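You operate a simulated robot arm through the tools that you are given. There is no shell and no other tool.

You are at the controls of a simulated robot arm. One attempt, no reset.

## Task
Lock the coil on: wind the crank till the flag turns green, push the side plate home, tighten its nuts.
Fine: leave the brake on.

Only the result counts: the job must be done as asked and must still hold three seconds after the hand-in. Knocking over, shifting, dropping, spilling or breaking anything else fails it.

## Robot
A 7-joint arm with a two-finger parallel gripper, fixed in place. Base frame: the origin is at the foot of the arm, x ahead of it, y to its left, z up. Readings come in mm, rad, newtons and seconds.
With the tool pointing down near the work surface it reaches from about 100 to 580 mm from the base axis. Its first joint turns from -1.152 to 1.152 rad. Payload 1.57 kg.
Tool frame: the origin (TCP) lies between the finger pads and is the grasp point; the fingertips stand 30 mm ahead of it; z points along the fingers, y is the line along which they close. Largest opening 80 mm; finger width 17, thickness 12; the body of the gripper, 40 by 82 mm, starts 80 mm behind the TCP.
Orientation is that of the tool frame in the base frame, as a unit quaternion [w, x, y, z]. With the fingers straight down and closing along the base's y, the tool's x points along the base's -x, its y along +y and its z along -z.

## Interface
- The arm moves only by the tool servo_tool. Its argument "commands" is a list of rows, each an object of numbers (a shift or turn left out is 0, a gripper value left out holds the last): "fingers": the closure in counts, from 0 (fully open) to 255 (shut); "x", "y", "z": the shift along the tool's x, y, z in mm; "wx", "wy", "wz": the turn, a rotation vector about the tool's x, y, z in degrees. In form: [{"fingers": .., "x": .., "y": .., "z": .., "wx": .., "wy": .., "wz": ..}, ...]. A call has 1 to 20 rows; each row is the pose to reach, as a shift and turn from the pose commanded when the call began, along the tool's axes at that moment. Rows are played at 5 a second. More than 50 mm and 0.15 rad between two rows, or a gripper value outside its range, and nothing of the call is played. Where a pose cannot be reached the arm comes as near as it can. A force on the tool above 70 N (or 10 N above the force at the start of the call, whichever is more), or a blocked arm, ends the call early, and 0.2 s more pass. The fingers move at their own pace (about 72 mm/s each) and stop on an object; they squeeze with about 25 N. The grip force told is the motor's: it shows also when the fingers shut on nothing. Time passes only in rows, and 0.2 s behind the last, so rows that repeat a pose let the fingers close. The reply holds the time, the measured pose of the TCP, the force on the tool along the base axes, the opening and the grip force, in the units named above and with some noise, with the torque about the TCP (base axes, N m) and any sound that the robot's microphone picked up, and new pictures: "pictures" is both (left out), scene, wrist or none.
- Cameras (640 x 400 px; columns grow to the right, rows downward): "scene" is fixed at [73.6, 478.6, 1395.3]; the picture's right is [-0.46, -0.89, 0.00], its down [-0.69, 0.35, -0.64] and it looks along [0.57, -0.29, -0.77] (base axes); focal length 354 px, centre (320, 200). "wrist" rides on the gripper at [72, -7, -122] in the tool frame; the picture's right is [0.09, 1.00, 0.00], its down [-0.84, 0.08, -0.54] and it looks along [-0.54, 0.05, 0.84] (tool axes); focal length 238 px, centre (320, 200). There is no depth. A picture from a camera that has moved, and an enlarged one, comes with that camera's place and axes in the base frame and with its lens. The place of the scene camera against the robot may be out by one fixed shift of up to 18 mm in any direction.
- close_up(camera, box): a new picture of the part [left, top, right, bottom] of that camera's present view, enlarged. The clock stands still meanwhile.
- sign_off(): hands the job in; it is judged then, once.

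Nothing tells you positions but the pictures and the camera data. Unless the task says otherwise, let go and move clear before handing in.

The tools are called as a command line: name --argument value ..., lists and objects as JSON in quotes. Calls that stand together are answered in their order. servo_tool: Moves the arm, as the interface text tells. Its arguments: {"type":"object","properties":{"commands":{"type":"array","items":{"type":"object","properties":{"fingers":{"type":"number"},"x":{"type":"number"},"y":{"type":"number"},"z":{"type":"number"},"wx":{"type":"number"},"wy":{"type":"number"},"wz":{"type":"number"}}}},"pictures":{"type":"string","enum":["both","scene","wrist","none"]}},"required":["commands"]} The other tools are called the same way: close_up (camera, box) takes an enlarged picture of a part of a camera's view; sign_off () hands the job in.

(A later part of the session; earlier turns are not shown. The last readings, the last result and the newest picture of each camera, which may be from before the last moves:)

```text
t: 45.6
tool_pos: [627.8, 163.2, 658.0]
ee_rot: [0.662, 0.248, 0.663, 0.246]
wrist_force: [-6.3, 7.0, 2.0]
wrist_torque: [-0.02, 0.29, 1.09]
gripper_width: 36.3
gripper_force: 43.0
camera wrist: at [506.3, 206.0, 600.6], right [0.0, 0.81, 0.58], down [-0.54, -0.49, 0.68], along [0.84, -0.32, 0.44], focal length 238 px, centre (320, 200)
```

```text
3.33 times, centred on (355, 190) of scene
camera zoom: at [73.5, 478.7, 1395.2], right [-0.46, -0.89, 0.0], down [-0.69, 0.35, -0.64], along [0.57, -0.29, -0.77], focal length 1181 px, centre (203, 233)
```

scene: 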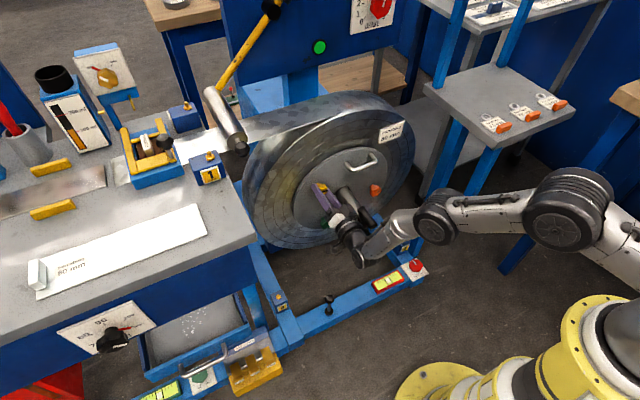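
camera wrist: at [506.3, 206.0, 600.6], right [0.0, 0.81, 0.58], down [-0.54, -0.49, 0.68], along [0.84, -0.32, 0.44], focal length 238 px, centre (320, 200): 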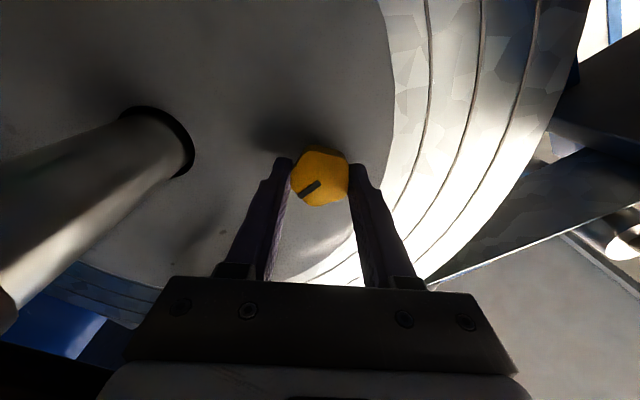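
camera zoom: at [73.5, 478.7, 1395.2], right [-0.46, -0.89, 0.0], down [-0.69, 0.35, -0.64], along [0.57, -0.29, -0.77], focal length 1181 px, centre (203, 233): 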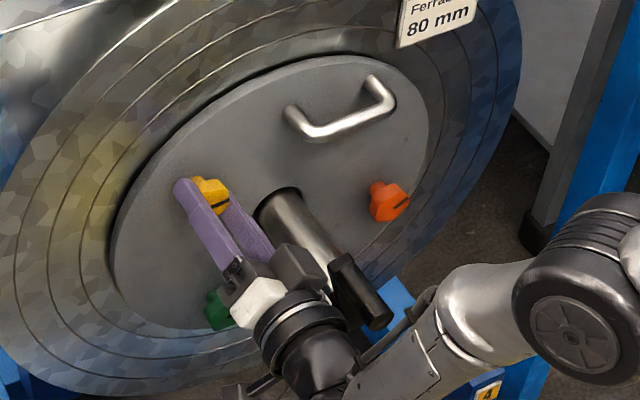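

The nut turns with the gripper and the torque is still low. I'll keep turning.

servo_tool --commands '[{"wz": 6}, {"wz": 12}, {"wz": 18}, {"wz": 24}, {"wz": 30}, {"wz": 36}, {"wz": 42}, {"wz": 48}, {"wz": 54}, {"wz": 60}]'

close_up --camera "wrist" --box '[200, 60, 440, 260]'

close_up --camera "scene" --box '[285, 130, 425, 250]'

```text
t: 47.8
tool_pos: [627.6, 163.3, 657.0]
ee_rot: [0.45, 0.547, 0.451, 0.543]
wrist_force: [-2.0, -0.6, -11.7]
wrist_torque: [-0.03, -0.66, 0.88]
gripper_width: 36.6
gripper_force: 43.2
camera wrist: at [506.1, 235.3, 665.3], right [0.01, -0.1, 1.0], down [-0.54, -0.83, -0.08], along [0.84, -0.54, -0.06], focal length 238 px, centre (320, 200)
```

scene: 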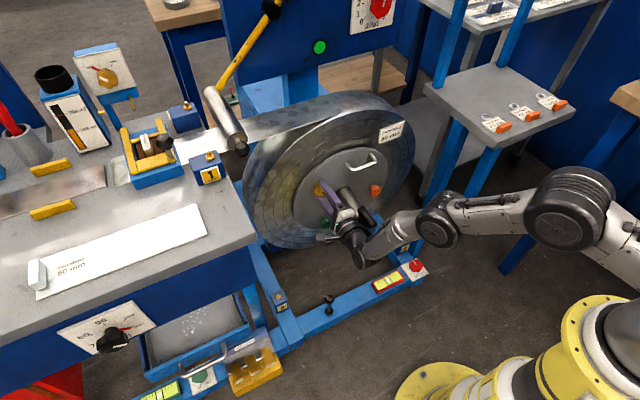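
wrist: 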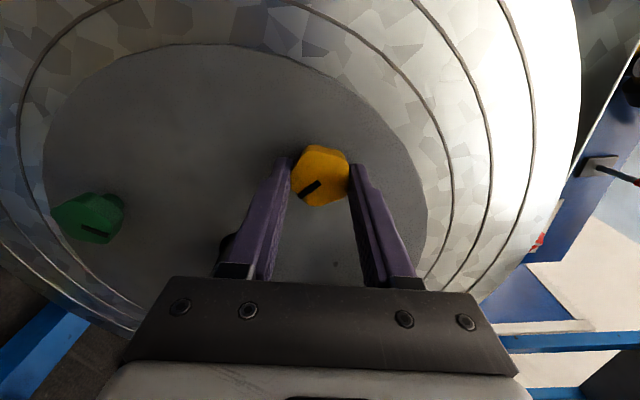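

```text
2.00 times, centred on (320, 160) of wrist
camera zoom: at [506.1, 235.3, 665.3], right [0.01, -0.1, 1.0], down [-0.54, -0.83, -0.08], along [0.84, -0.54, -0.06], focal length 477 px, centre (320, 280)
```

zoom: 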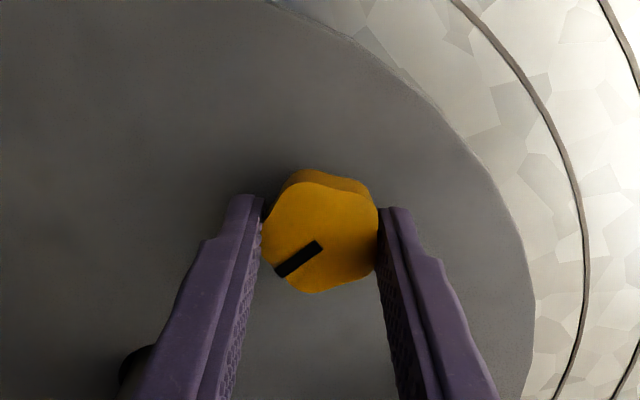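

```text
3.33 times, centred on (355, 190) of scene
camera zoom: at [73.8, 478.7, 1395.2], right [-0.46, -0.89, 0.0], down [-0.69, 0.35, -0.64], along [0.57, -0.29, -0.77], focal length 1181 px, centre (203, 233)
```

zoom: 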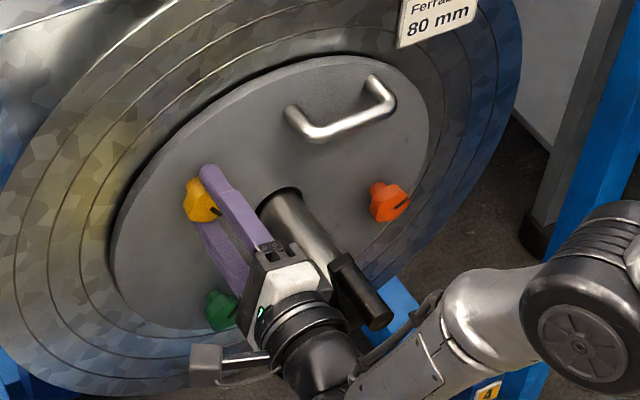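

servo_tool --commands '[{"wz": 6}, {"wz": 12}, {"wz": 18}, {"wz": 24}, {"wz": 30}, {"wz": 36}, {"wz": 42}, {"wz": 48}, {"wz": 54}, {"wz": 60}]'

close_up --camera "wrist" --box '[200, 60, 440, 260]'

close_up --camera "scene" --box '[285, 130, 425, 250]'

```text
t: 50.0
tool_pos: [627.4, 166.5, 659.3]
ee_rot: [0.116, 0.698, 0.117, 0.697]
wrist_force: [-2.2, 17.6, -11.2]
wrist_torque: [-0.11, 0.29, 0.18]
gripper_width: 37.1
gripper_force: 43.2
camera wrist: at [506.7, 194.9, 725.5], right [0.0, -0.91, 0.41], down [-0.54, -0.35, -0.76], along [0.84, -0.22, -0.5], focal length 238 px, centre (320, 200)
```

scene: 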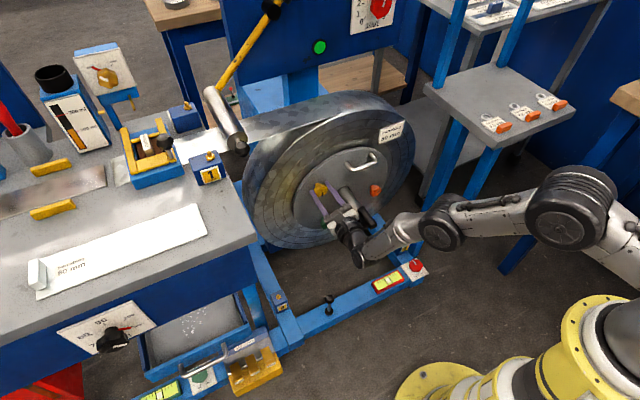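
wrist: 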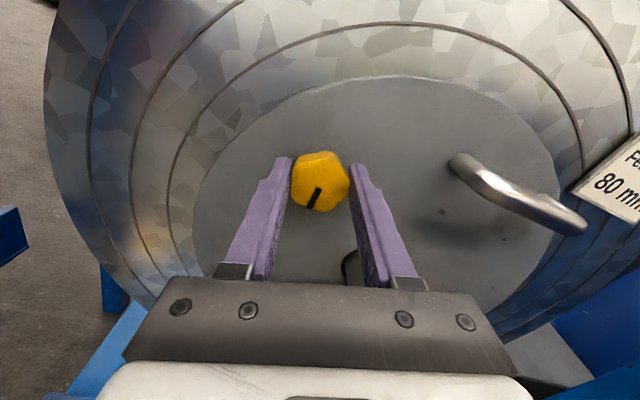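

```text
2.00 times, centred on (320, 160) of wrist
camera zoom: at [506.7, 194.9, 725.5], right [0.0, -0.91, 0.41], down [-0.54, -0.35, -0.76], along [0.84, -0.22, -0.5], focal length 477 px, centre (320, 280)
```

zoom: 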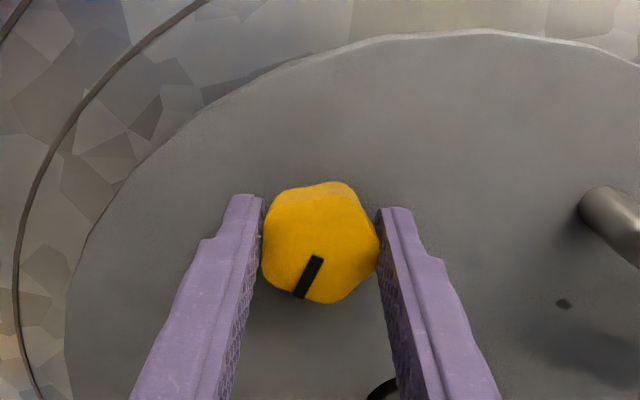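

```text
3.33 times, centred on (355, 190) of scene
camera zoom: at [73.8, 479.0, 1395.1], right [-0.46, -0.89, 0.0], down [-0.69, 0.35, -0.64], along [0.57, -0.29, -0.77], focal length 1181 px, centre (203, 233)
```

zoom: 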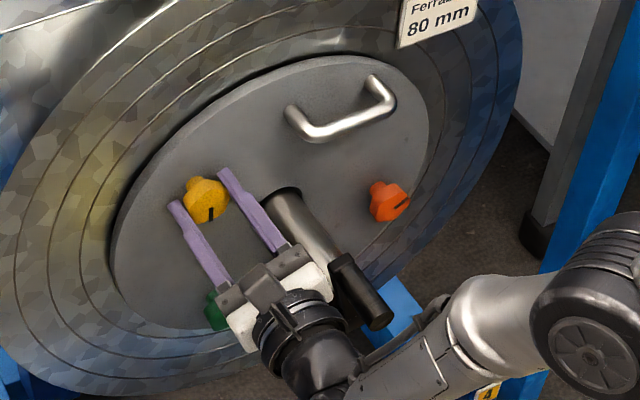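

The nut turned about 135° and then the pads slipped on it, so it may be tight. I'll turn a little more and compare the mark to see if it's seated or just slipping.

servo_tool --commands '[{"wz": 4}, {"wz": 8}, {"wz": 12}, {"wz": 16}, {"wz": 20}]' --pictures "wrist"

close_up --camera "wrist" --box '[200, 60, 440, 260]'

close_up --camera "scene" --box '[285, 130, 425, 250]'

```text
t: 51.2
tool_pos: [628.1, 165.2, 659.7]
ee_rot: [-0.006, 0.707, -0.006, 0.707]
wrist_force: [-4.0, 13.9, -3.2]
wrist_torque: [-0.55, 0.09, 0.35]
gripper_width: 37.7
gripper_force: 43.3
camera wrist: at [506.8, 170.3, 731.6], right [0.0, -1.0, 0.08], down [-0.54, -0.06, -0.84], along [0.84, -0.04, -0.54], focal length 238 px, centre (320, 200)
```

wrist: 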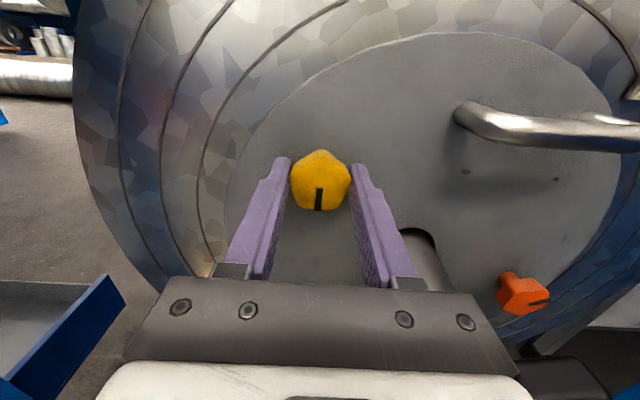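

```text
2.00 times, centred on (320, 160) of wrist
camera zoom: at [506.8, 170.3, 731.6], right [0.0, -1.0, 0.08], down [-0.54, -0.06, -0.84], along [0.84, -0.04, -0.54], focal length 477 px, centre (320, 280)
```

zoom: 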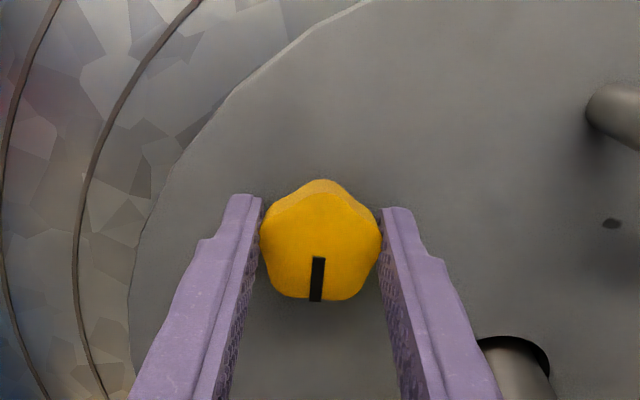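

```text
3.33 times, centred on (355, 190) of scene
camera zoom: at [73.6, 478.9, 1395.2], right [-0.46, -0.89, 0.0], down [-0.69, 0.35, -0.64], along [0.57, -0.29, -0.77], focal length 1181 px, centre (203, 233)
```

zoom: 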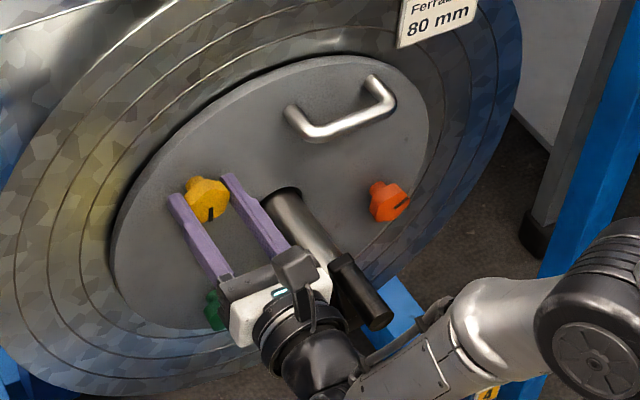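

The nut's mark didn't move during the last 20° and the torque rose to about 0.55 N m, so the yellow nut is tight. I'll release, back out and check it.

servo_tool --commands '[{"fingers": 64, "wz": -3}, {"fingers": 64, "wz": -3}, {"fingers": 64, "wz": -3}, {"z": -15, "wz": -3}, {"z": -35, "wz": -3}, {"z": -60, "wz": -3}, {"z": -85, "wz": -3}, {"z": -110, "wz": -3}, {"z": -135, "wz": -3}, {"z": -160, "wz": -3}, {"z": -190, "wz": -3}, {"z": -190, "wz": -3}]'

close_up --camera "wrist" --box '[200, 60, 440, 260]'

close_up --camera "scene" --box '[285, 130, 425, 250]'

```text
t: 53.8
tool_pos: [445.2, 171.2, 652.9]
ee_rot: [0.018, 0.707, 0.014, 0.707]
wrist_force: [-0.1, -1.0, 0.2]
wrist_torque: [0.02, 0.02, 0.01]
gripper_width: 59.9
gripper_force: 0.0
out of reach, approached as far as the arm can: row 11, 12
camera wrist: at [323.7, 181.5, 726.3], right [-0.01, -0.99, 0.14], down [-0.54, -0.11, -0.83], along [0.84, -0.08, -0.54], focal length 238 px, centre (320, 200)
```

scene: 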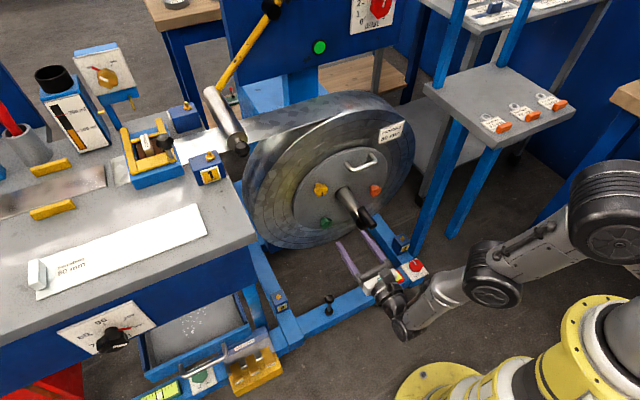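
wrist: 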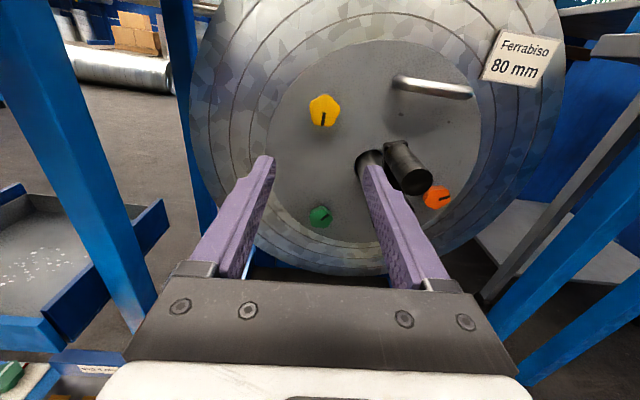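

```text
2.00 times, centred on (320, 160) of wrist
camera zoom: at [323.7, 181.5, 726.3], right [-0.01, -0.99, 0.14], down [-0.54, -0.11, -0.83], along [0.84, -0.08, -0.54], focal length 477 px, centre (320, 280)
```

zoom: 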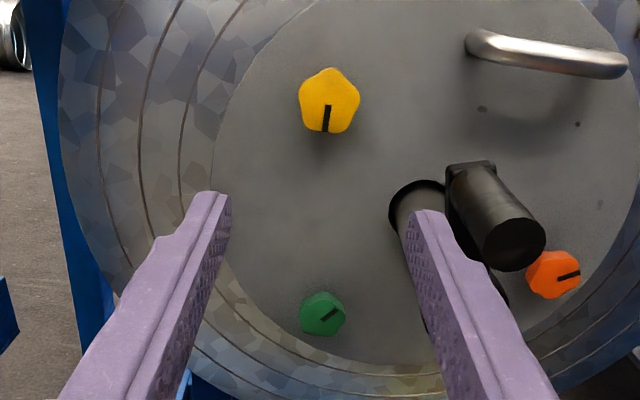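

```text
3.33 times, centred on (355, 190) of scene
camera zoom: at [73.6, 478.6, 1395.3], right [-0.46, -0.89, 0.0], down [-0.69, 0.35, -0.64], along [0.57, -0.29, -0.77], focal length 1181 px, centre (203, 233)
```

zoom: 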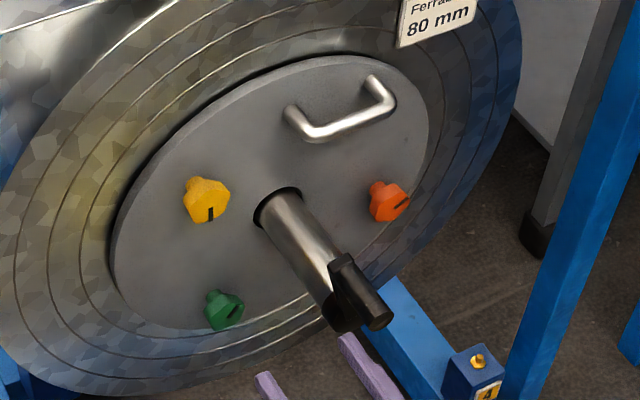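

The yellow nut stays put with its mark now pointing down, after about 130° of tightening. I'll unwind the wrist while moving down toward the green nut, keeping clear of the crank.

servo_tool --commands '[{"wz": -8}, {"wz": -16, "x": -3, "y": 2}, {"wz": -24, "x": -6, "y": 3}, {"wz": -32, "x": -9, "y": 5}, {"wz": -40, "x": -12, "y": 6}, {"wz": -48, "x": -15, "y": 8}, {"wz": -56, "x": -18, "y": 9}, {"wz": -64, "x": -21, "y": 11}, {"wz": -72, "x": -24, "y": 12}, {"wz": -80, "x": -27, "y": 14}, {"wz": -88, "x": -30, "y": 15}, {"wz": -96, "x": -33, "y": 17}, {"wz": -104, "x": -36, "y": 18}, {"wz": -112, "x": -39, "y": 20}, {"wz": -120, "x": -42, "y": 21}, {"wz": -128, "x": -45, "y": 23}, {"wz": -136, "x": -48, "y": 24}, {"wz": -144, "x": -50, "y": 26}, {"wz": -152, "x": -52, "y": 27}, {"wz": -160, "x": -53, "y": 27}]'

```text
t: 58.0
tool_pos: [445.2, 143.1, 602.6]
ee_rot: [0.698, 0.11, 0.7, 0.107]
wrist_force: [-0.5, -0.4, -0.1]
wrist_torque: [0.01, 0.0, -0.01]
gripper_width: 59.9
gripper_force: 0.0
camera wrist: at [323.3, 158.4, 532.4], right [0.0, 0.98, 0.21], down [-0.54, -0.18, 0.82], along [0.84, -0.12, 0.53], focal length 238 px, centre (320, 200)
```

scene: 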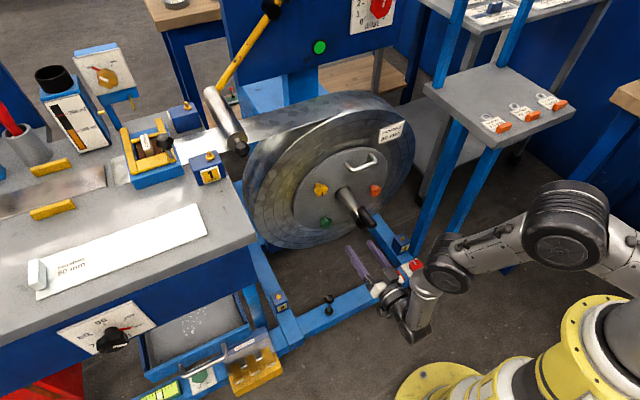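
wrist: 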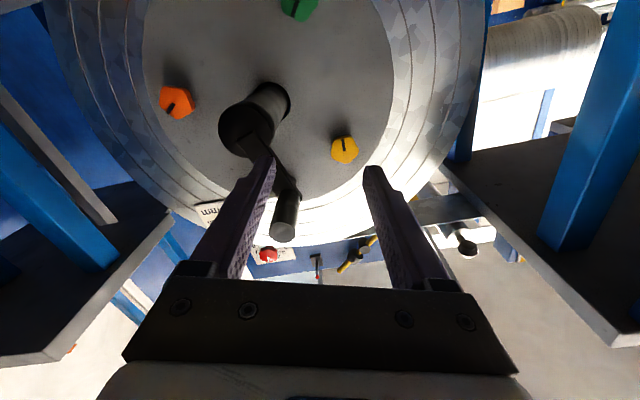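

servo_tool --commands '[{"x": 18, "y": -5.5, "wz": -4}, {"x": 36, "y": -11, "wz": -8}, {"x": 54, "y": -16.5, "wz": -12}, {"x": 72, "y": -22, "wz": -16}, {"x": 90, "y": -27.5, "wz": -17.5}, {"x": 108, "y": -33, "wz": -17.5}, {"x": 108, "y": -33, "wz": -17.5}]'

close_up --camera "wrist" --box '[200, 20, 440, 220]'

```text
t: 59.6
tool_pos: [446.3, 145.3, 489.2]
ee_rot: [0.706, 0.003, 0.708, 0.001]
wrist_force: [-0.9, 0.2, -0.1]
wrist_torque: [0.02, 0.02, 0.02]
gripper_width: 59.8
gripper_force: 0.0
camera wrist: at [324.6, 138.5, 418.1], right [0.0, 1.0, -0.09], down [-0.54, 0.07, 0.84], along [0.84, 0.05, 0.54], focal length 238 px, centre (320, 200)
```

scene: 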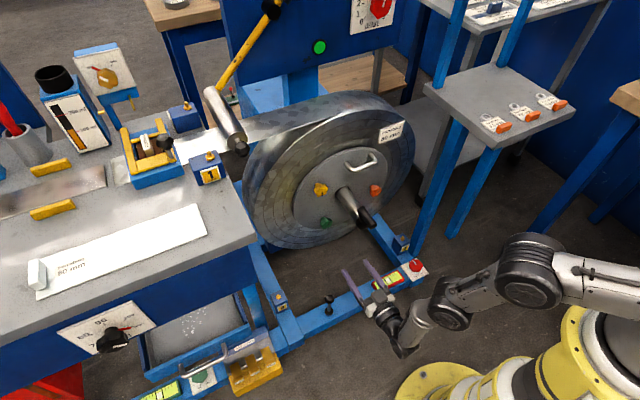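
wrist: 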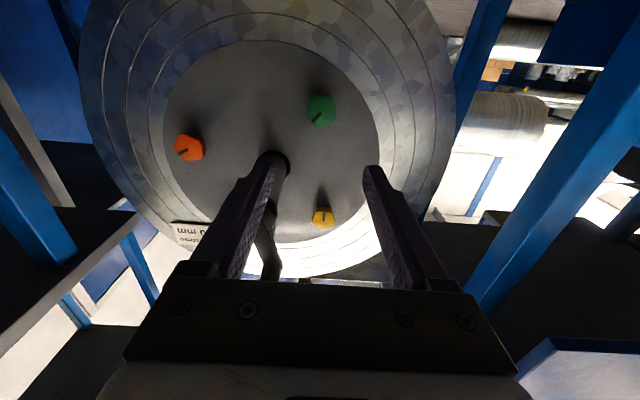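

```text
2.00 times, centred on (320, 120) of wrist
camera zoom: at [324.6, 138.5, 418.1], right [0.0, 1.0, -0.09], down [-0.54, 0.07, 0.84], along [0.84, 0.05, 0.54], focal length 477 px, centre (320, 360)
```

zoom: 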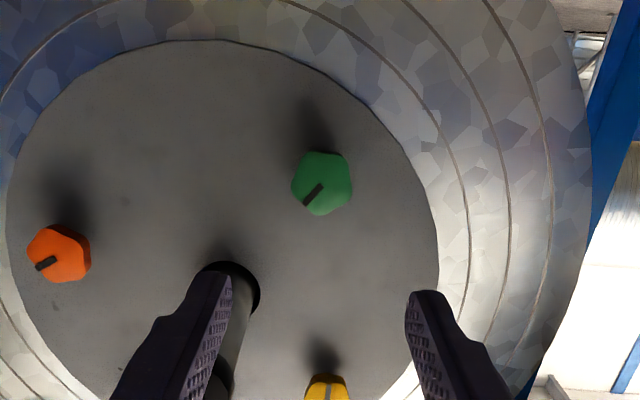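

The pose in front of the green nut (about y 146, z 488.5) is reachable here. I'll advance toward it.

servo_tool --commands '[{"z": 25}, {"z": 50}, {"z": 75}, {"z": 100}, {"z": 120}, {"z": 140}, {"z": 155}, {"z": 155}]'

close_up --camera "wrist" --box '[200, 60, 440, 260]'

```text
t: 61.4
tool_pos: [588.5, 138.7, 513.1]
ee_rot: [0.706, 0.003, 0.708, 0.001]
wrist_force: [0.9, 0.7, -0.5]
wrist_torque: [0.04, 0.01, 0.02]
gripper_width: 59.7
gripper_force: 0.0
out of reach, approached as far as the arm can: row 4, 5, 6, 7, 8
camera wrist: at [466.7, 132.3, 441.5], right [0.0, 1.0, -0.09], down [-0.54, 0.07, 0.84], along [0.84, 0.05, 0.54], focal length 238 px, centre (320, 200)
```

scene: 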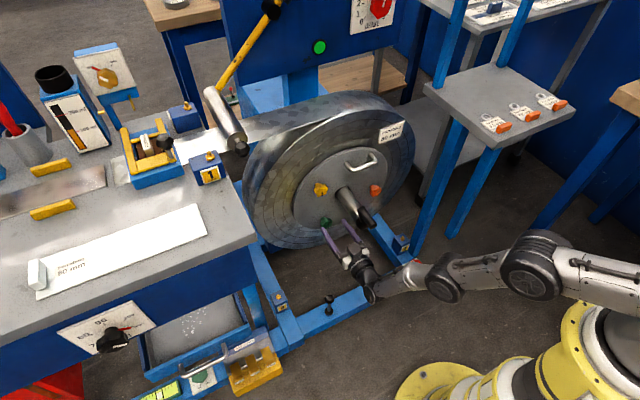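
wrist: 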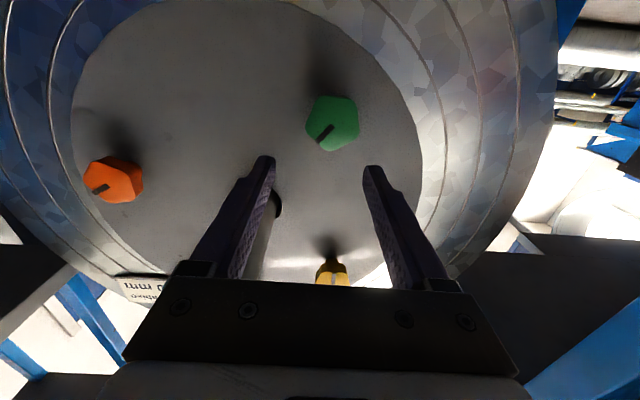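

```text
2.00 times, centred on (320, 160) of wrist
camera zoom: at [466.7, 132.3, 441.5], right [0.0, 1.0, -0.09], down [-0.54, 0.07, 0.84], along [0.84, 0.05, 0.54], focal length 477 px, centre (320, 280)
```

zoom: 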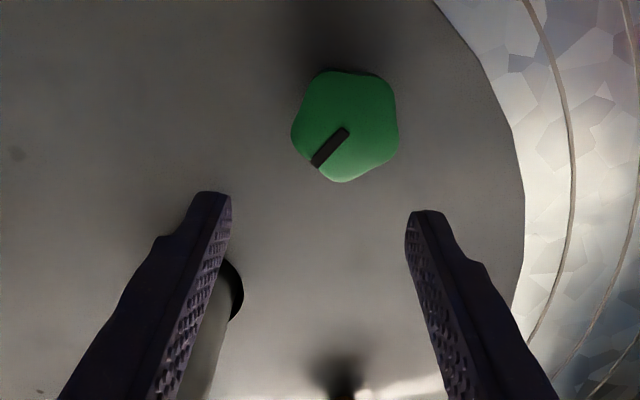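

Fully horizontal and this low, the arm is out of reach for the green nut. Tilting the tool about 18° nose-down brings the wrist nearer, so I'll try that pre-grasp pose.

servo_tool --commands '[{"x": 0, "y": 2, "z": -10, "wy": 4}, {"x": 1, "y": 4, "z": -10, "wy": 9}, {"x": 2, "y": 6, "z": -8, "wy": 14}, {"x": 3, "y": 7.5, "z": -5, "wy": 18}, {"x": 3, "y": 7.5, "z": -5, "wy": 18}]'

close_up --camera "wrist" --box '[200, 60, 440, 260]'

close_up --camera "scene" --box '[285, 150, 445, 280]'

```text
t: 62.6
tool_pos: [583.1, 147.6, 509.0]
ee_rot: [0.586, 0.002, 0.81, 0.001]
wrist_force: [0.4, -0.1, -0.1]
wrist_torque: [-0.02, 0.02, 0.03]
gripper_width: 60.0
gripper_force: 0.0
camera wrist: at [445.2, 139.9, 479.5], right [-0.03, 1.0, -0.08], down [-0.25, 0.07, 0.96], along [0.97, 0.05, 0.25], focal length 238 px, centre (320, 200)
```

scene: 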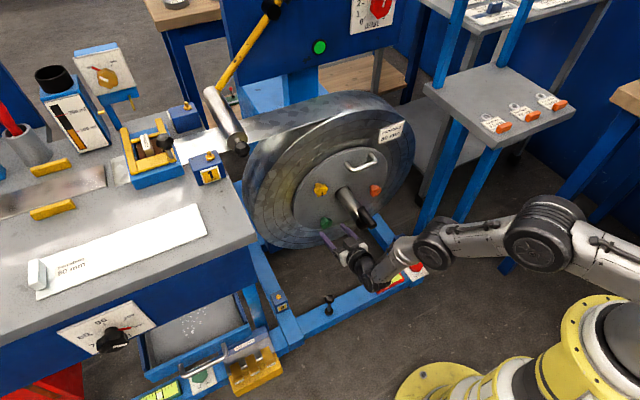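
wrist: 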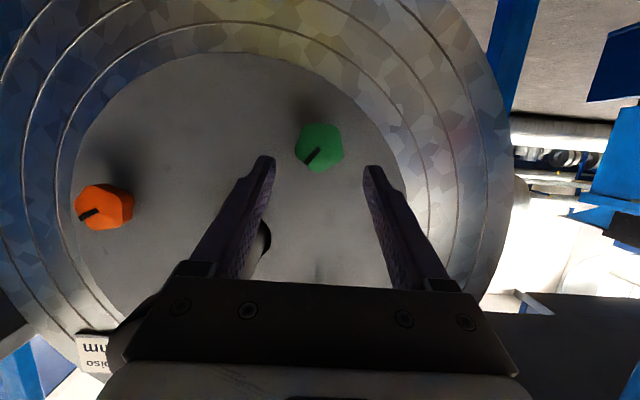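

```text
2.00 times, centred on (320, 160) of wrist
camera zoom: at [445.2, 139.9, 479.5], right [-0.03, 1.0, -0.08], down [-0.25, 0.07, 0.96], along [0.97, 0.05, 0.25], focal length 477 px, centre (320, 280)
```

zoom: 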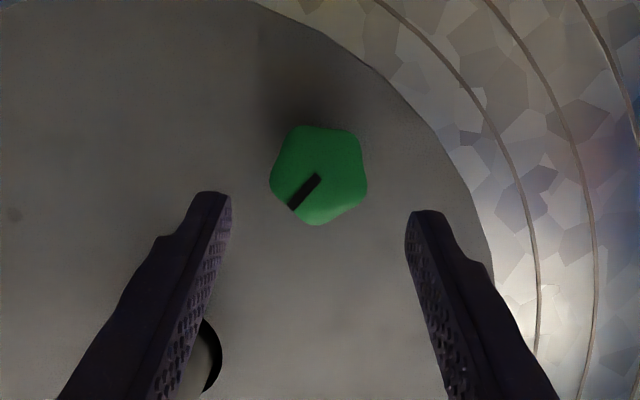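

```text
3.08 times, centred on (365, 215) of scene
camera zoom: at [73.6, 478.6, 1395.3], right [-0.46, -0.89, 0.0], down [-0.69, 0.35, -0.64], along [0.57, -0.29, -0.77], focal length 1090 px, centre (182, 154)
```

zoom: 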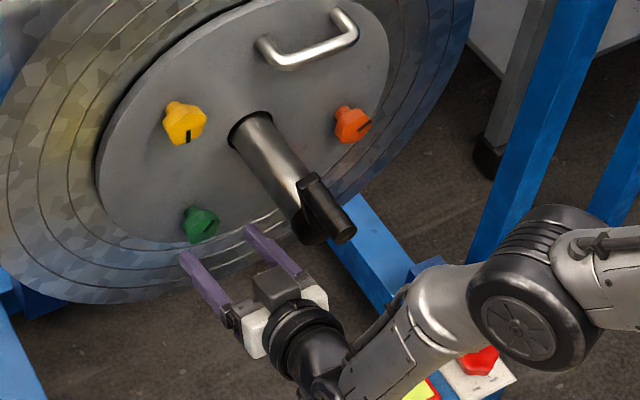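

That pose is reachable, and the nut centre now reads about (y 146, z 487.6). I'll slide in along the tilted axis and grip.

servo_tool --commands '[{"y": -1.6, "z": 12}, {"y": -1.6, "z": 24}, {"y": -1.6, "z": 36}, {"y": -1.6, "z": 44}, {"y": -1.6, "z": 50}, {"y": -1.6, "z": 50}]'

close_up --camera "wrist" --box '[200, 60, 440, 260]'

close_up --camera "scene" --box '[285, 150, 445, 280]'

```text
t: 64.0
tool_pos: [629.3, 143.8, 492.7]
ee_rot: [0.586, 0.003, 0.81, 0.001]
wrist_force: [-0.5, -0.5, 0.0]
wrist_torque: [-0.05, -0.01, 0.03]
gripper_width: 60.0
gripper_force: 0.0
camera wrist: at [492.2, 137.5, 462.9], right [-0.03, 1.0, -0.08], down [-0.25, 0.07, 0.96], along [0.97, 0.05, 0.25], focal length 238 px, centre (320, 200)
```

scene: 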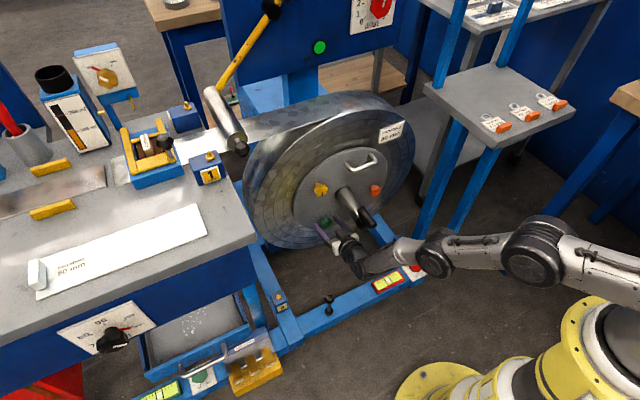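
wrist: 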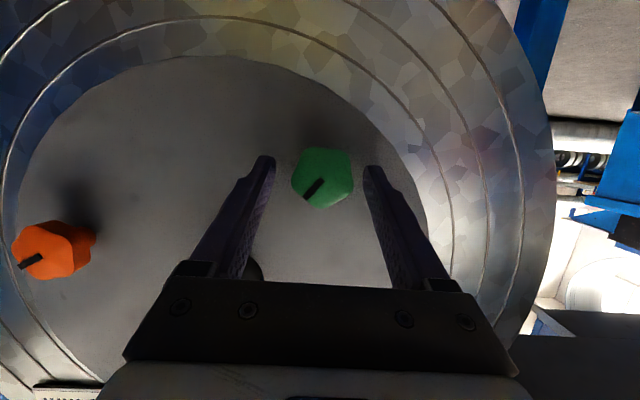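

```text
2.00 times, centred on (320, 160) of wrist
camera zoom: at [492.2, 137.5, 462.9], right [-0.03, 1.0, -0.08], down [-0.25, 0.07, 0.96], along [0.97, 0.05, 0.25], focal length 477 px, centre (320, 280)
```

zoom: 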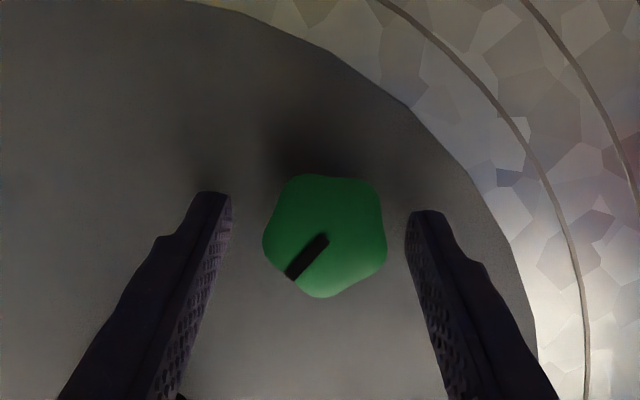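

```text
3.08 times, centred on (365, 215) of scene
camera zoom: at [73.6, 478.6, 1395.3], right [-0.46, -0.89, 0.0], down [-0.69, 0.35, -0.64], along [0.57, -0.29, -0.77], focal length 1090 px, centre (182, 154)
```

zoom: 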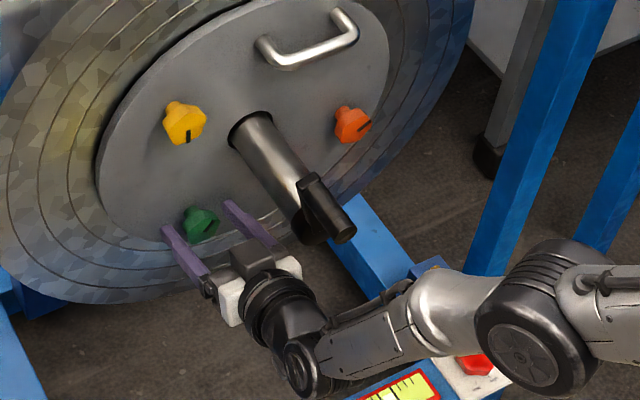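

Good alignment, same as it was for the yellow nut. Closing on the green nut.

servo_tool --commands '[{"y": 2, "z": 1}, {"y": 2, "z": 1, "fingers": 255}, {"y": 2, "z": 1, "fingers": 255}, {"y": 2, "z": 1, "fingers": 255}]' --pictures "wrist"

close_up --camera "wrist" --box '[200, 60, 440, 260]'

```text
t: 65.0
tool_pos: [630.1, 145.2, 492.1]
ee_rot: [0.587, 0.003, 0.81, 0.001]
wrist_force: [0.3, -9.0, 0.3]
wrist_torque: [-0.04, -0.37, 0.09]
gripper_width: 37.2
gripper_force: 43.3
camera wrist: at [492.5, 139.5, 462.8], right [-0.02, 1.0, -0.08], down [-0.25, 0.07, 0.96], along [0.97, 0.04, 0.25], focal length 238 px, centre (320, 200)
```

wrist: 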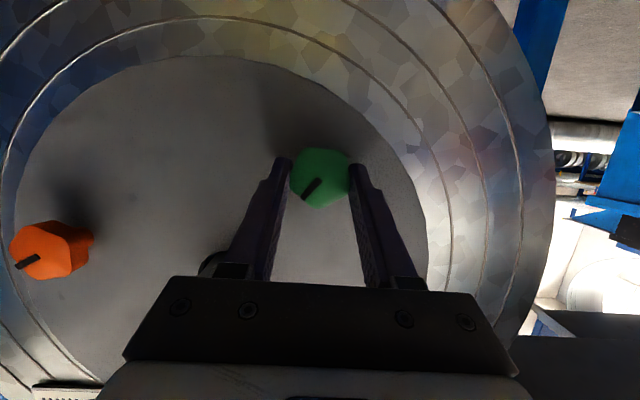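

```text
2.00 times, centred on (320, 160) of wrist
camera zoom: at [492.5, 139.5, 462.8], right [-0.02, 1.0, -0.08], down [-0.25, 0.07, 0.96], along [0.97, 0.04, 0.25], focal length 477 px, centre (320, 280)
```

zoom: 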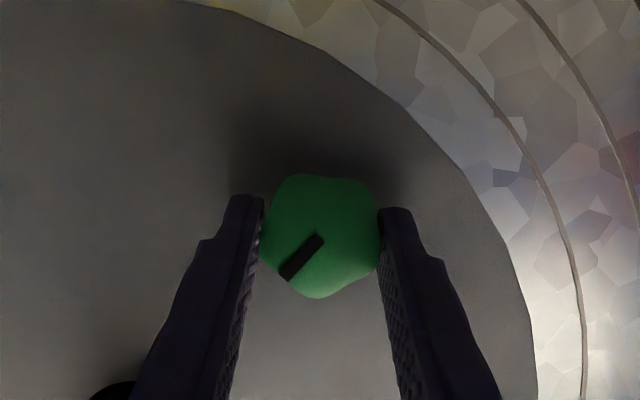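

The green nut is gripped (37.2 mm). I'll turn it clockwise about its own axis, which means rotating the tilted tool about base x, and watch for reach and torque.

servo_tool --commands '[{"y": -1.0, "wx": -1.87, "wz": 5.7}, {"x": 0.1, "y": -1.5, "wx": -3.74, "wz": 11.4}, {"x": 0.2, "y": -2.1, "z": 0.1, "wx": -5.6, "wz": 17.1}, {"x": 0.4, "y": -2.6, "z": 0.1, "wx": -7.5, "wz": 22.8}, {"x": 0.6, "y": -3.1, "z": 0.2, "wx": -9.36, "wz": 28.5}, {"x": 0.9, "y": -3.5, "z": 0.3, "wx": -11.2, "wz": 34.2}, {"x": 1.2, "y": -3.9, "z": 0.4, "wx": -13.1, "wz": 39.9}, {"x": 1.6, "y": -4.3, "z": 0.5, "wx": -15, "wz": 45.6}]'

close_up --camera "wrist" --box '[200, 60, 440, 260]'

close_up --camera "scene" --box '[285, 150, 445, 280]'

```text
t: 66.8
tool_pos: [631.0, 140.9, 490.8]
ee_rot: [0.535, 0.244, 0.739, 0.33]
wrist_force: [1.1, -16.7, -9.0]
wrist_torque: [-0.14, -0.77, -1.0]
gripper_width: 37.3
gripper_force: 43.4
camera wrist: at [492.5, 159.7, 466.3], right [-0.02, 0.73, 0.69], down [-0.26, -0.67, 0.7], along [0.97, -0.16, 0.2], focal length 238 px, centre (320, 200)
```

scene: 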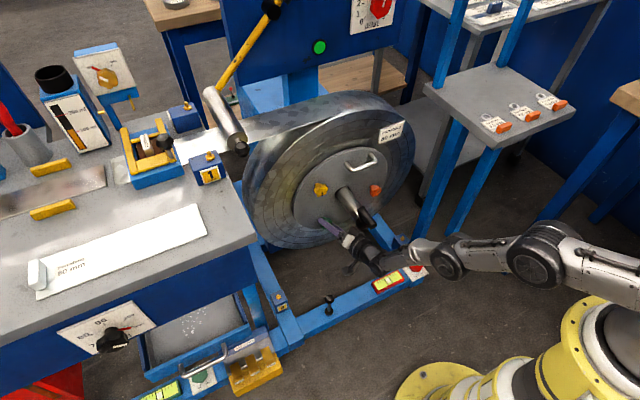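
wrist: 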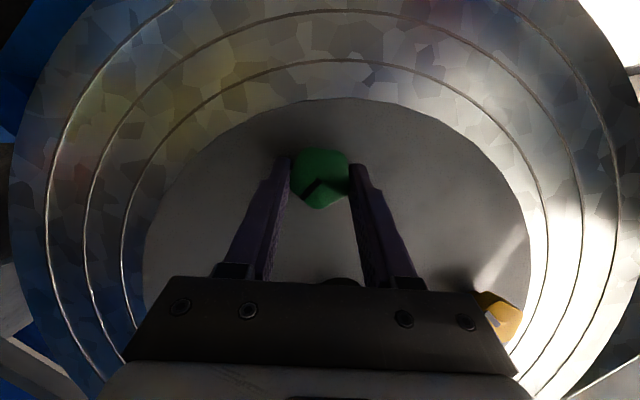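

```text
2.00 times, centred on (320, 160) of wrist
camera zoom: at [492.5, 159.7, 466.3], right [-0.02, 0.73, 0.69], down [-0.26, -0.67, 0.7], along [0.97, -0.16, 0.2], focal length 477 px, centre (320, 280)
```

zoom: 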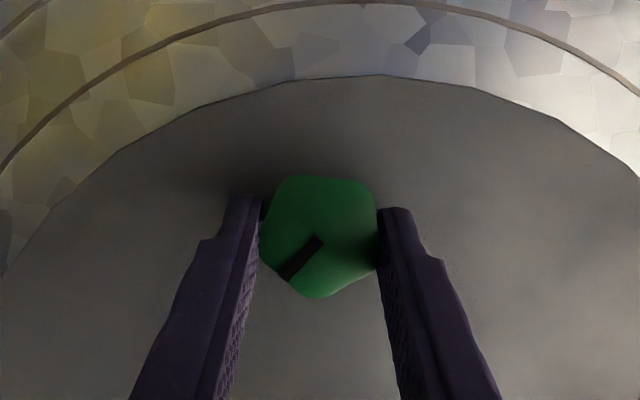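

```text
3.08 times, centred on (365, 215) of scene
camera zoom: at [73.8, 478.5, 1395.3], right [-0.46, -0.89, 0.0], down [-0.69, 0.35, -0.64], along [0.57, -0.29, -0.77], focal length 1090 px, centre (182, 154)
```

zoom: 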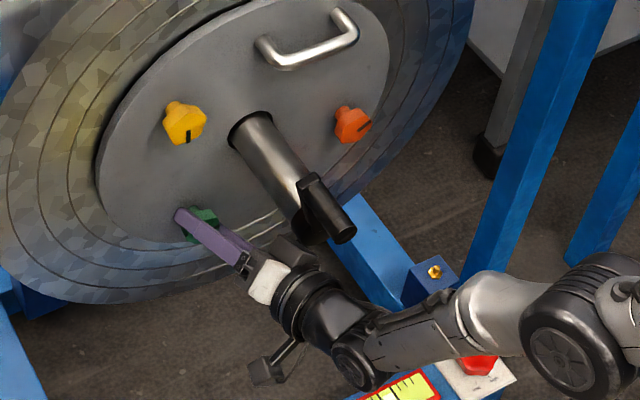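

The nut is following (48° so far) and the arm still reaches. I'll continue with the same motion.

servo_tool --commands '[{"y": -1.3, "wx": -1.87, "wz": 5.7}, {"x": 0.1, "y": -1.9, "wx": -3.74, "wz": 11.4}, {"x": 0.2, "y": -2.4, "z": 0.1, "wx": -5.6, "wz": 17.1}, {"x": 0.4, "y": -2.8, "z": 0.1, "wx": -7.5, "wz": 22.8}, {"x": 0.6, "y": -3.3, "z": 0.2, "wx": -9.36, "wz": 28.5}, {"x": 0.9, "y": -3.7, "z": 0.3, "wx": -11.2, "wz": 34.2}]'

close_up --camera "wrist" --box '[200, 60, 440, 260]'

close_up --camera "scene" --box '[285, 150, 445, 280]'

```text
t: 67.8
tool_pos: [616.8, 135.7, 489.8]
ee_rot: [0.479, 0.334, 0.687, 0.433]
wrist_force: [20.3, 1.6, -16.4]
wrist_torque: [-0.15, 0.09, 0.76]
gripper_width: 36.7
gripper_force: 42.7
out of reach, approached as far as the arm can: row 1, 2, 3, 4
stopped in row 4: the force on the tool passed its limit at 90 N (the readings are from after the stop); the commanded pose is now the measured one
camera wrist: at [479.4, 162.0, 479.8], right [0.01, 0.48, 0.88], down [-0.24, -0.85, 0.47], along [0.97, -0.22, 0.1], focal length 238 px, centre (320, 200)
```

scene: 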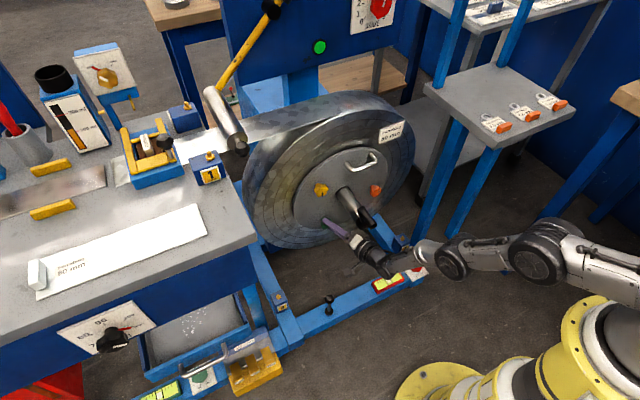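
wrist: 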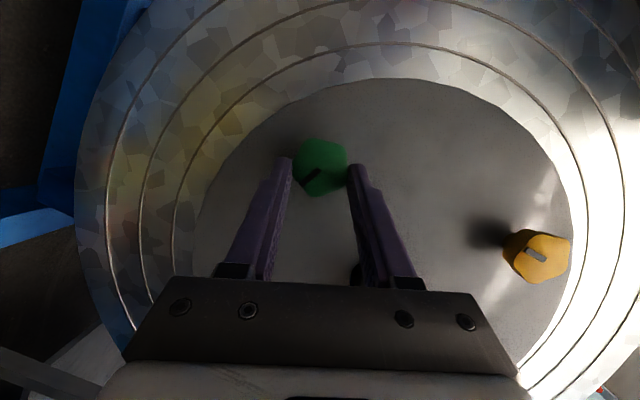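

```text
2.00 times, centred on (320, 160) of wrist
camera zoom: at [479.4, 162.0, 479.8], right [0.01, 0.48, 0.88], down [-0.24, -0.85, 0.47], along [0.97, -0.22, 0.1], focal length 477 px, centre (320, 280)
```

zoom: 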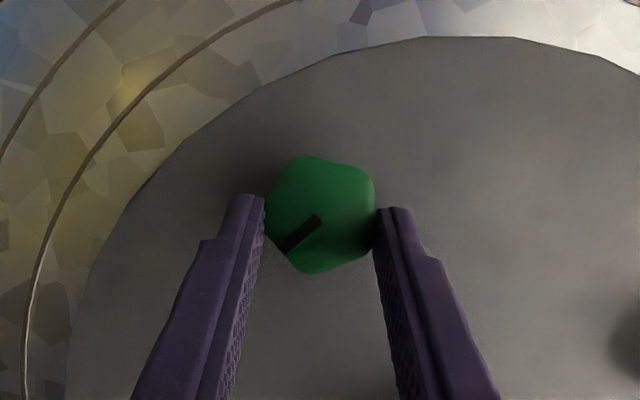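

```text
3.08 times, centred on (365, 215) of scene
camera zoom: at [74.1, 478.7, 1395.2], right [-0.46, -0.89, 0.0], down [-0.69, 0.35, -0.64], along [0.57, -0.29, -0.77], focal length 1090 px, centre (182, 154)
```

zoom: 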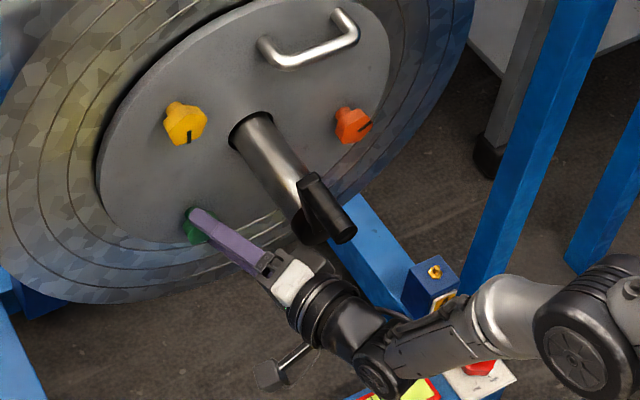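

The arm ran out of reach past about 48° and pulled back slightly; the nut has turned about 64° so far. I'll open, back out, and re-orient for a second bite.

servo_tool --commands '[{"fingers": 64}, {"fingers": 64}, {"fingers": 64}, {"z": -12}, {"z": -25}, {"z": -40}, {"x": 2, "y": 3, "z": -50, "wx": 2, "wy": -0.3, "wz": -6}, {"x": 4, "y": 6, "z": -50, "wx": 4, "wy": -0.6, "wz": -12}, {"x": 6, "y": 9, "z": -48, "wx": 6, "wy": -0.8, "wz": -18}, {"x": 9, "y": 12, "z": -46, "wx": 8, "wy": -1.1, "wz": -24}, {"x": 11, "y": 15, "z": -44, "wx": 10, "wy": -1.4, "wz": -30}, {"x": 13, "y": 17, "z": -42, "wx": 12.5, "wy": -1.7, "wz": -37}, {"x": 15, "y": 19, "z": -40, "wx": 15, "wy": -2, "wz": -44}, {"x": 15.6, "y": 19, "z": -40, "wx": 17, "wy": -2.4, "wz": -50}, {"x": 15.6, "y": 19, "z": -40, "wx": 19, "wy": -2.7, "wz": -56}, {"x": 15.6, "y": 19, "z": -40, "wx": 21, "wy": -2.9, "wz": -62.5}, {"x": 15.6, "y": 19, "z": -40, "wx": 21, "wy": -2.9, "wz": -62.5}]'

close_up --camera "wrist" --box '[200, 60, 440, 260]'

close_up --camera "scene" --box '[285, 130, 425, 250]'

```text
t: 71.3
tool_pos: [574.5, 145.4, 511.5]
ee_rot: [0.585, 0.02, 0.811, -0.01]
wrist_force: [-0.4, 0.5, -0.1]
wrist_torque: [0.0, -0.02, 0.01]
gripper_width: 59.7
gripper_force: 0.1
camera wrist: at [437.0, 145.2, 482.0], right [0.01, 1.0, -0.08], down [-0.25, 0.08, 0.97], along [0.97, 0.01, 0.25], focal length 238 px, centre (320, 200)
```

scene: 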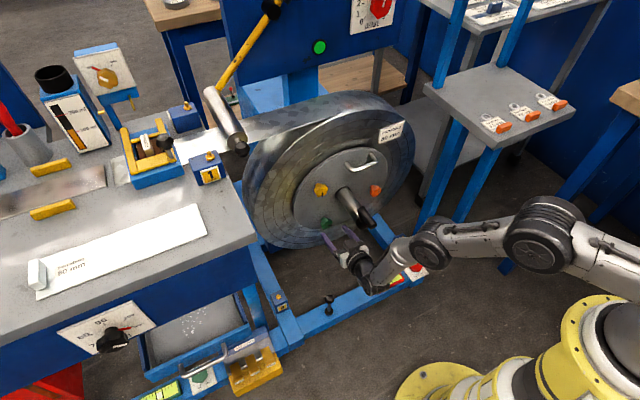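
wrist: 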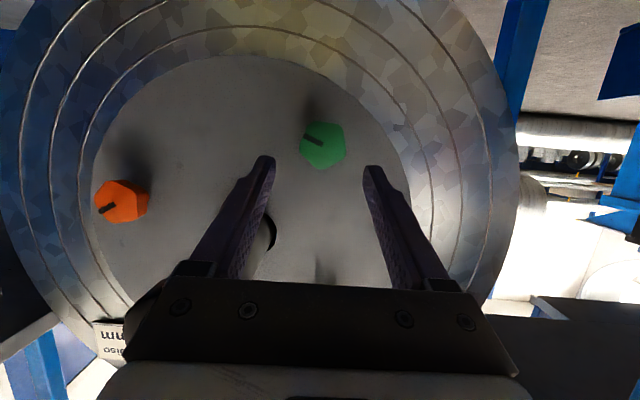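

```text
2.00 times, centred on (320, 160) of wrist
camera zoom: at [437.0, 145.2, 482.0], right [0.01, 1.0, -0.08], down [-0.25, 0.08, 0.97], along [0.97, 0.01, 0.25], focal length 477 px, centre (320, 280)
```

zoom: 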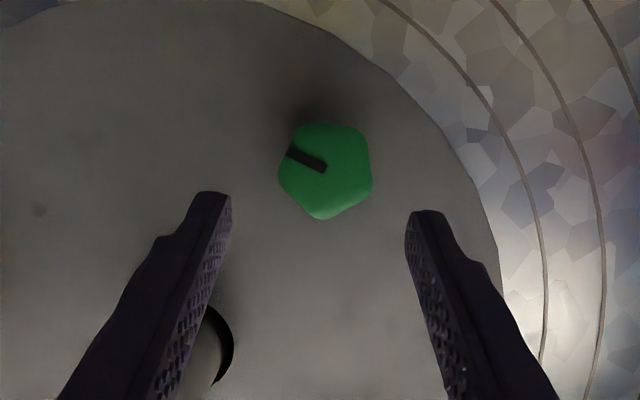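

```text
3.33 times, centred on (355, 190) of scene
camera zoom: at [73.6, 478.6, 1395.3], right [-0.46, -0.89, 0.0], down [-0.69, 0.35, -0.64], along [0.57, -0.29, -0.77], focal length 1181 px, centre (203, 233)
```

zoom: 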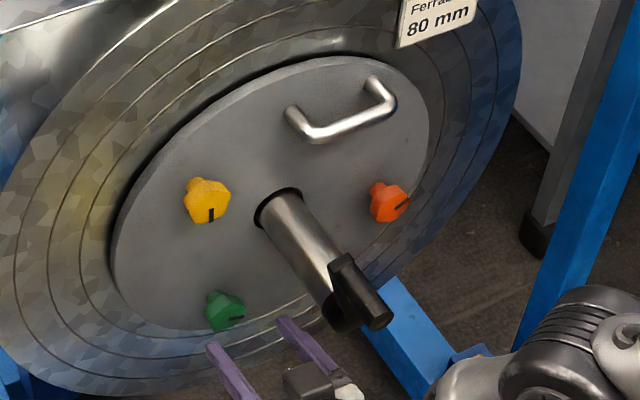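

The plate is still home and the green nut has turned about 68°. I'll re-approach with a steeper 24° tilt for more turning range and regrip.

servo_tool --commands '[{"x": -4, "y": 1.3, "z": 5, "wx": -0.4, "wy": 2.7, "wz": -2.5}, {"x": -7.9, "y": 2.6, "z": 9.4, "wx": -0.76, "wy": 5.48, "wz": -5}, {"x": -6.7, "y": 2.7, "z": 22, "wx": -0.76, "wy": 5.48, "wz": -5}, {"x": -5.4, "y": 2.8, "z": 35, "wx": -0.76, "wy": 5.48, "wz": -5}, {"x": -4, "y": 3, "z": 48, "wx": -0.76, "wy": 5.48, "wz": -5}, {"x": -3, "y": 3.1, "z": 59, "wx": -0.76, "wy": 5.48, "wz": -5}, {"x": -3, "y": 3.1, "z": 59, "wx": -0.76, "wy": 5.48, "wz": -5}]'

close_up --camera "wrist" --box '[200, 60, 440, 260]'

```text
t: 73.0
tool_pos: [631.0, 147.3, 494.7]
ee_rot: [0.545, -0.019, 0.838, -0.028]
wrist_force: [-0.5, -0.7, -0.4]
wrist_torque: [0.03, -0.01, -0.01]
gripper_width: 60.0
gripper_force: 0.0
camera wrist: at [492.0, 138.7, 479.4], right [-0.04, 0.99, -0.15], down [-0.16, 0.14, 0.98], along [0.99, 0.06, 0.15], focal length 238 px, centre (320, 200)
```

scene: 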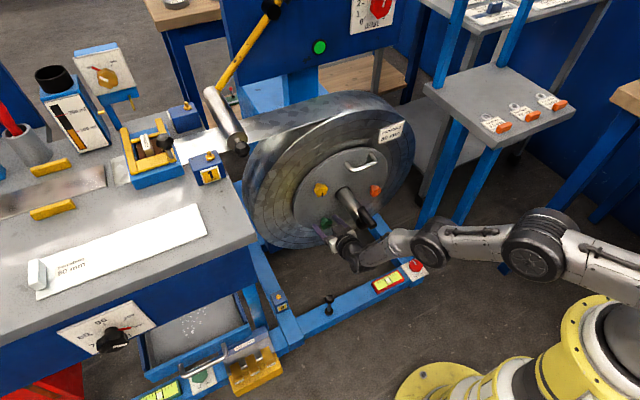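
wrist: 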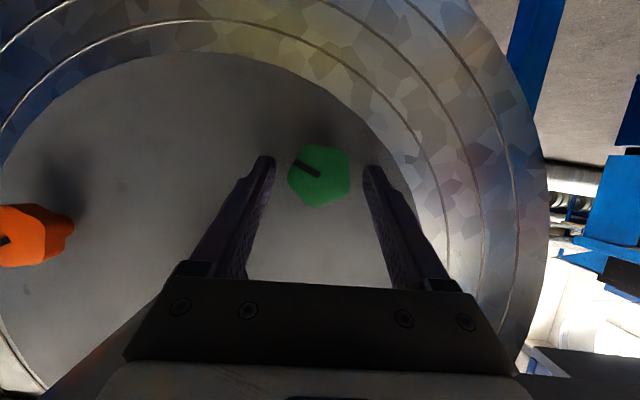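

```text
2.00 times, centred on (320, 160) of wrist
camera zoom: at [492.0, 138.7, 479.4], right [-0.04, 0.99, -0.15], down [-0.16, 0.14, 0.98], along [0.99, 0.06, 0.15], focal length 477 px, centre (320, 280)
```

zoom: 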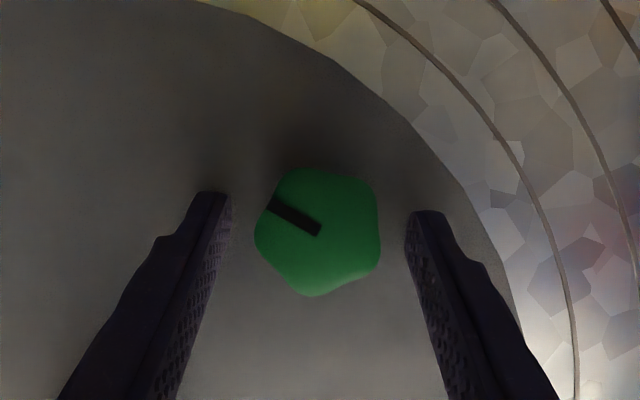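

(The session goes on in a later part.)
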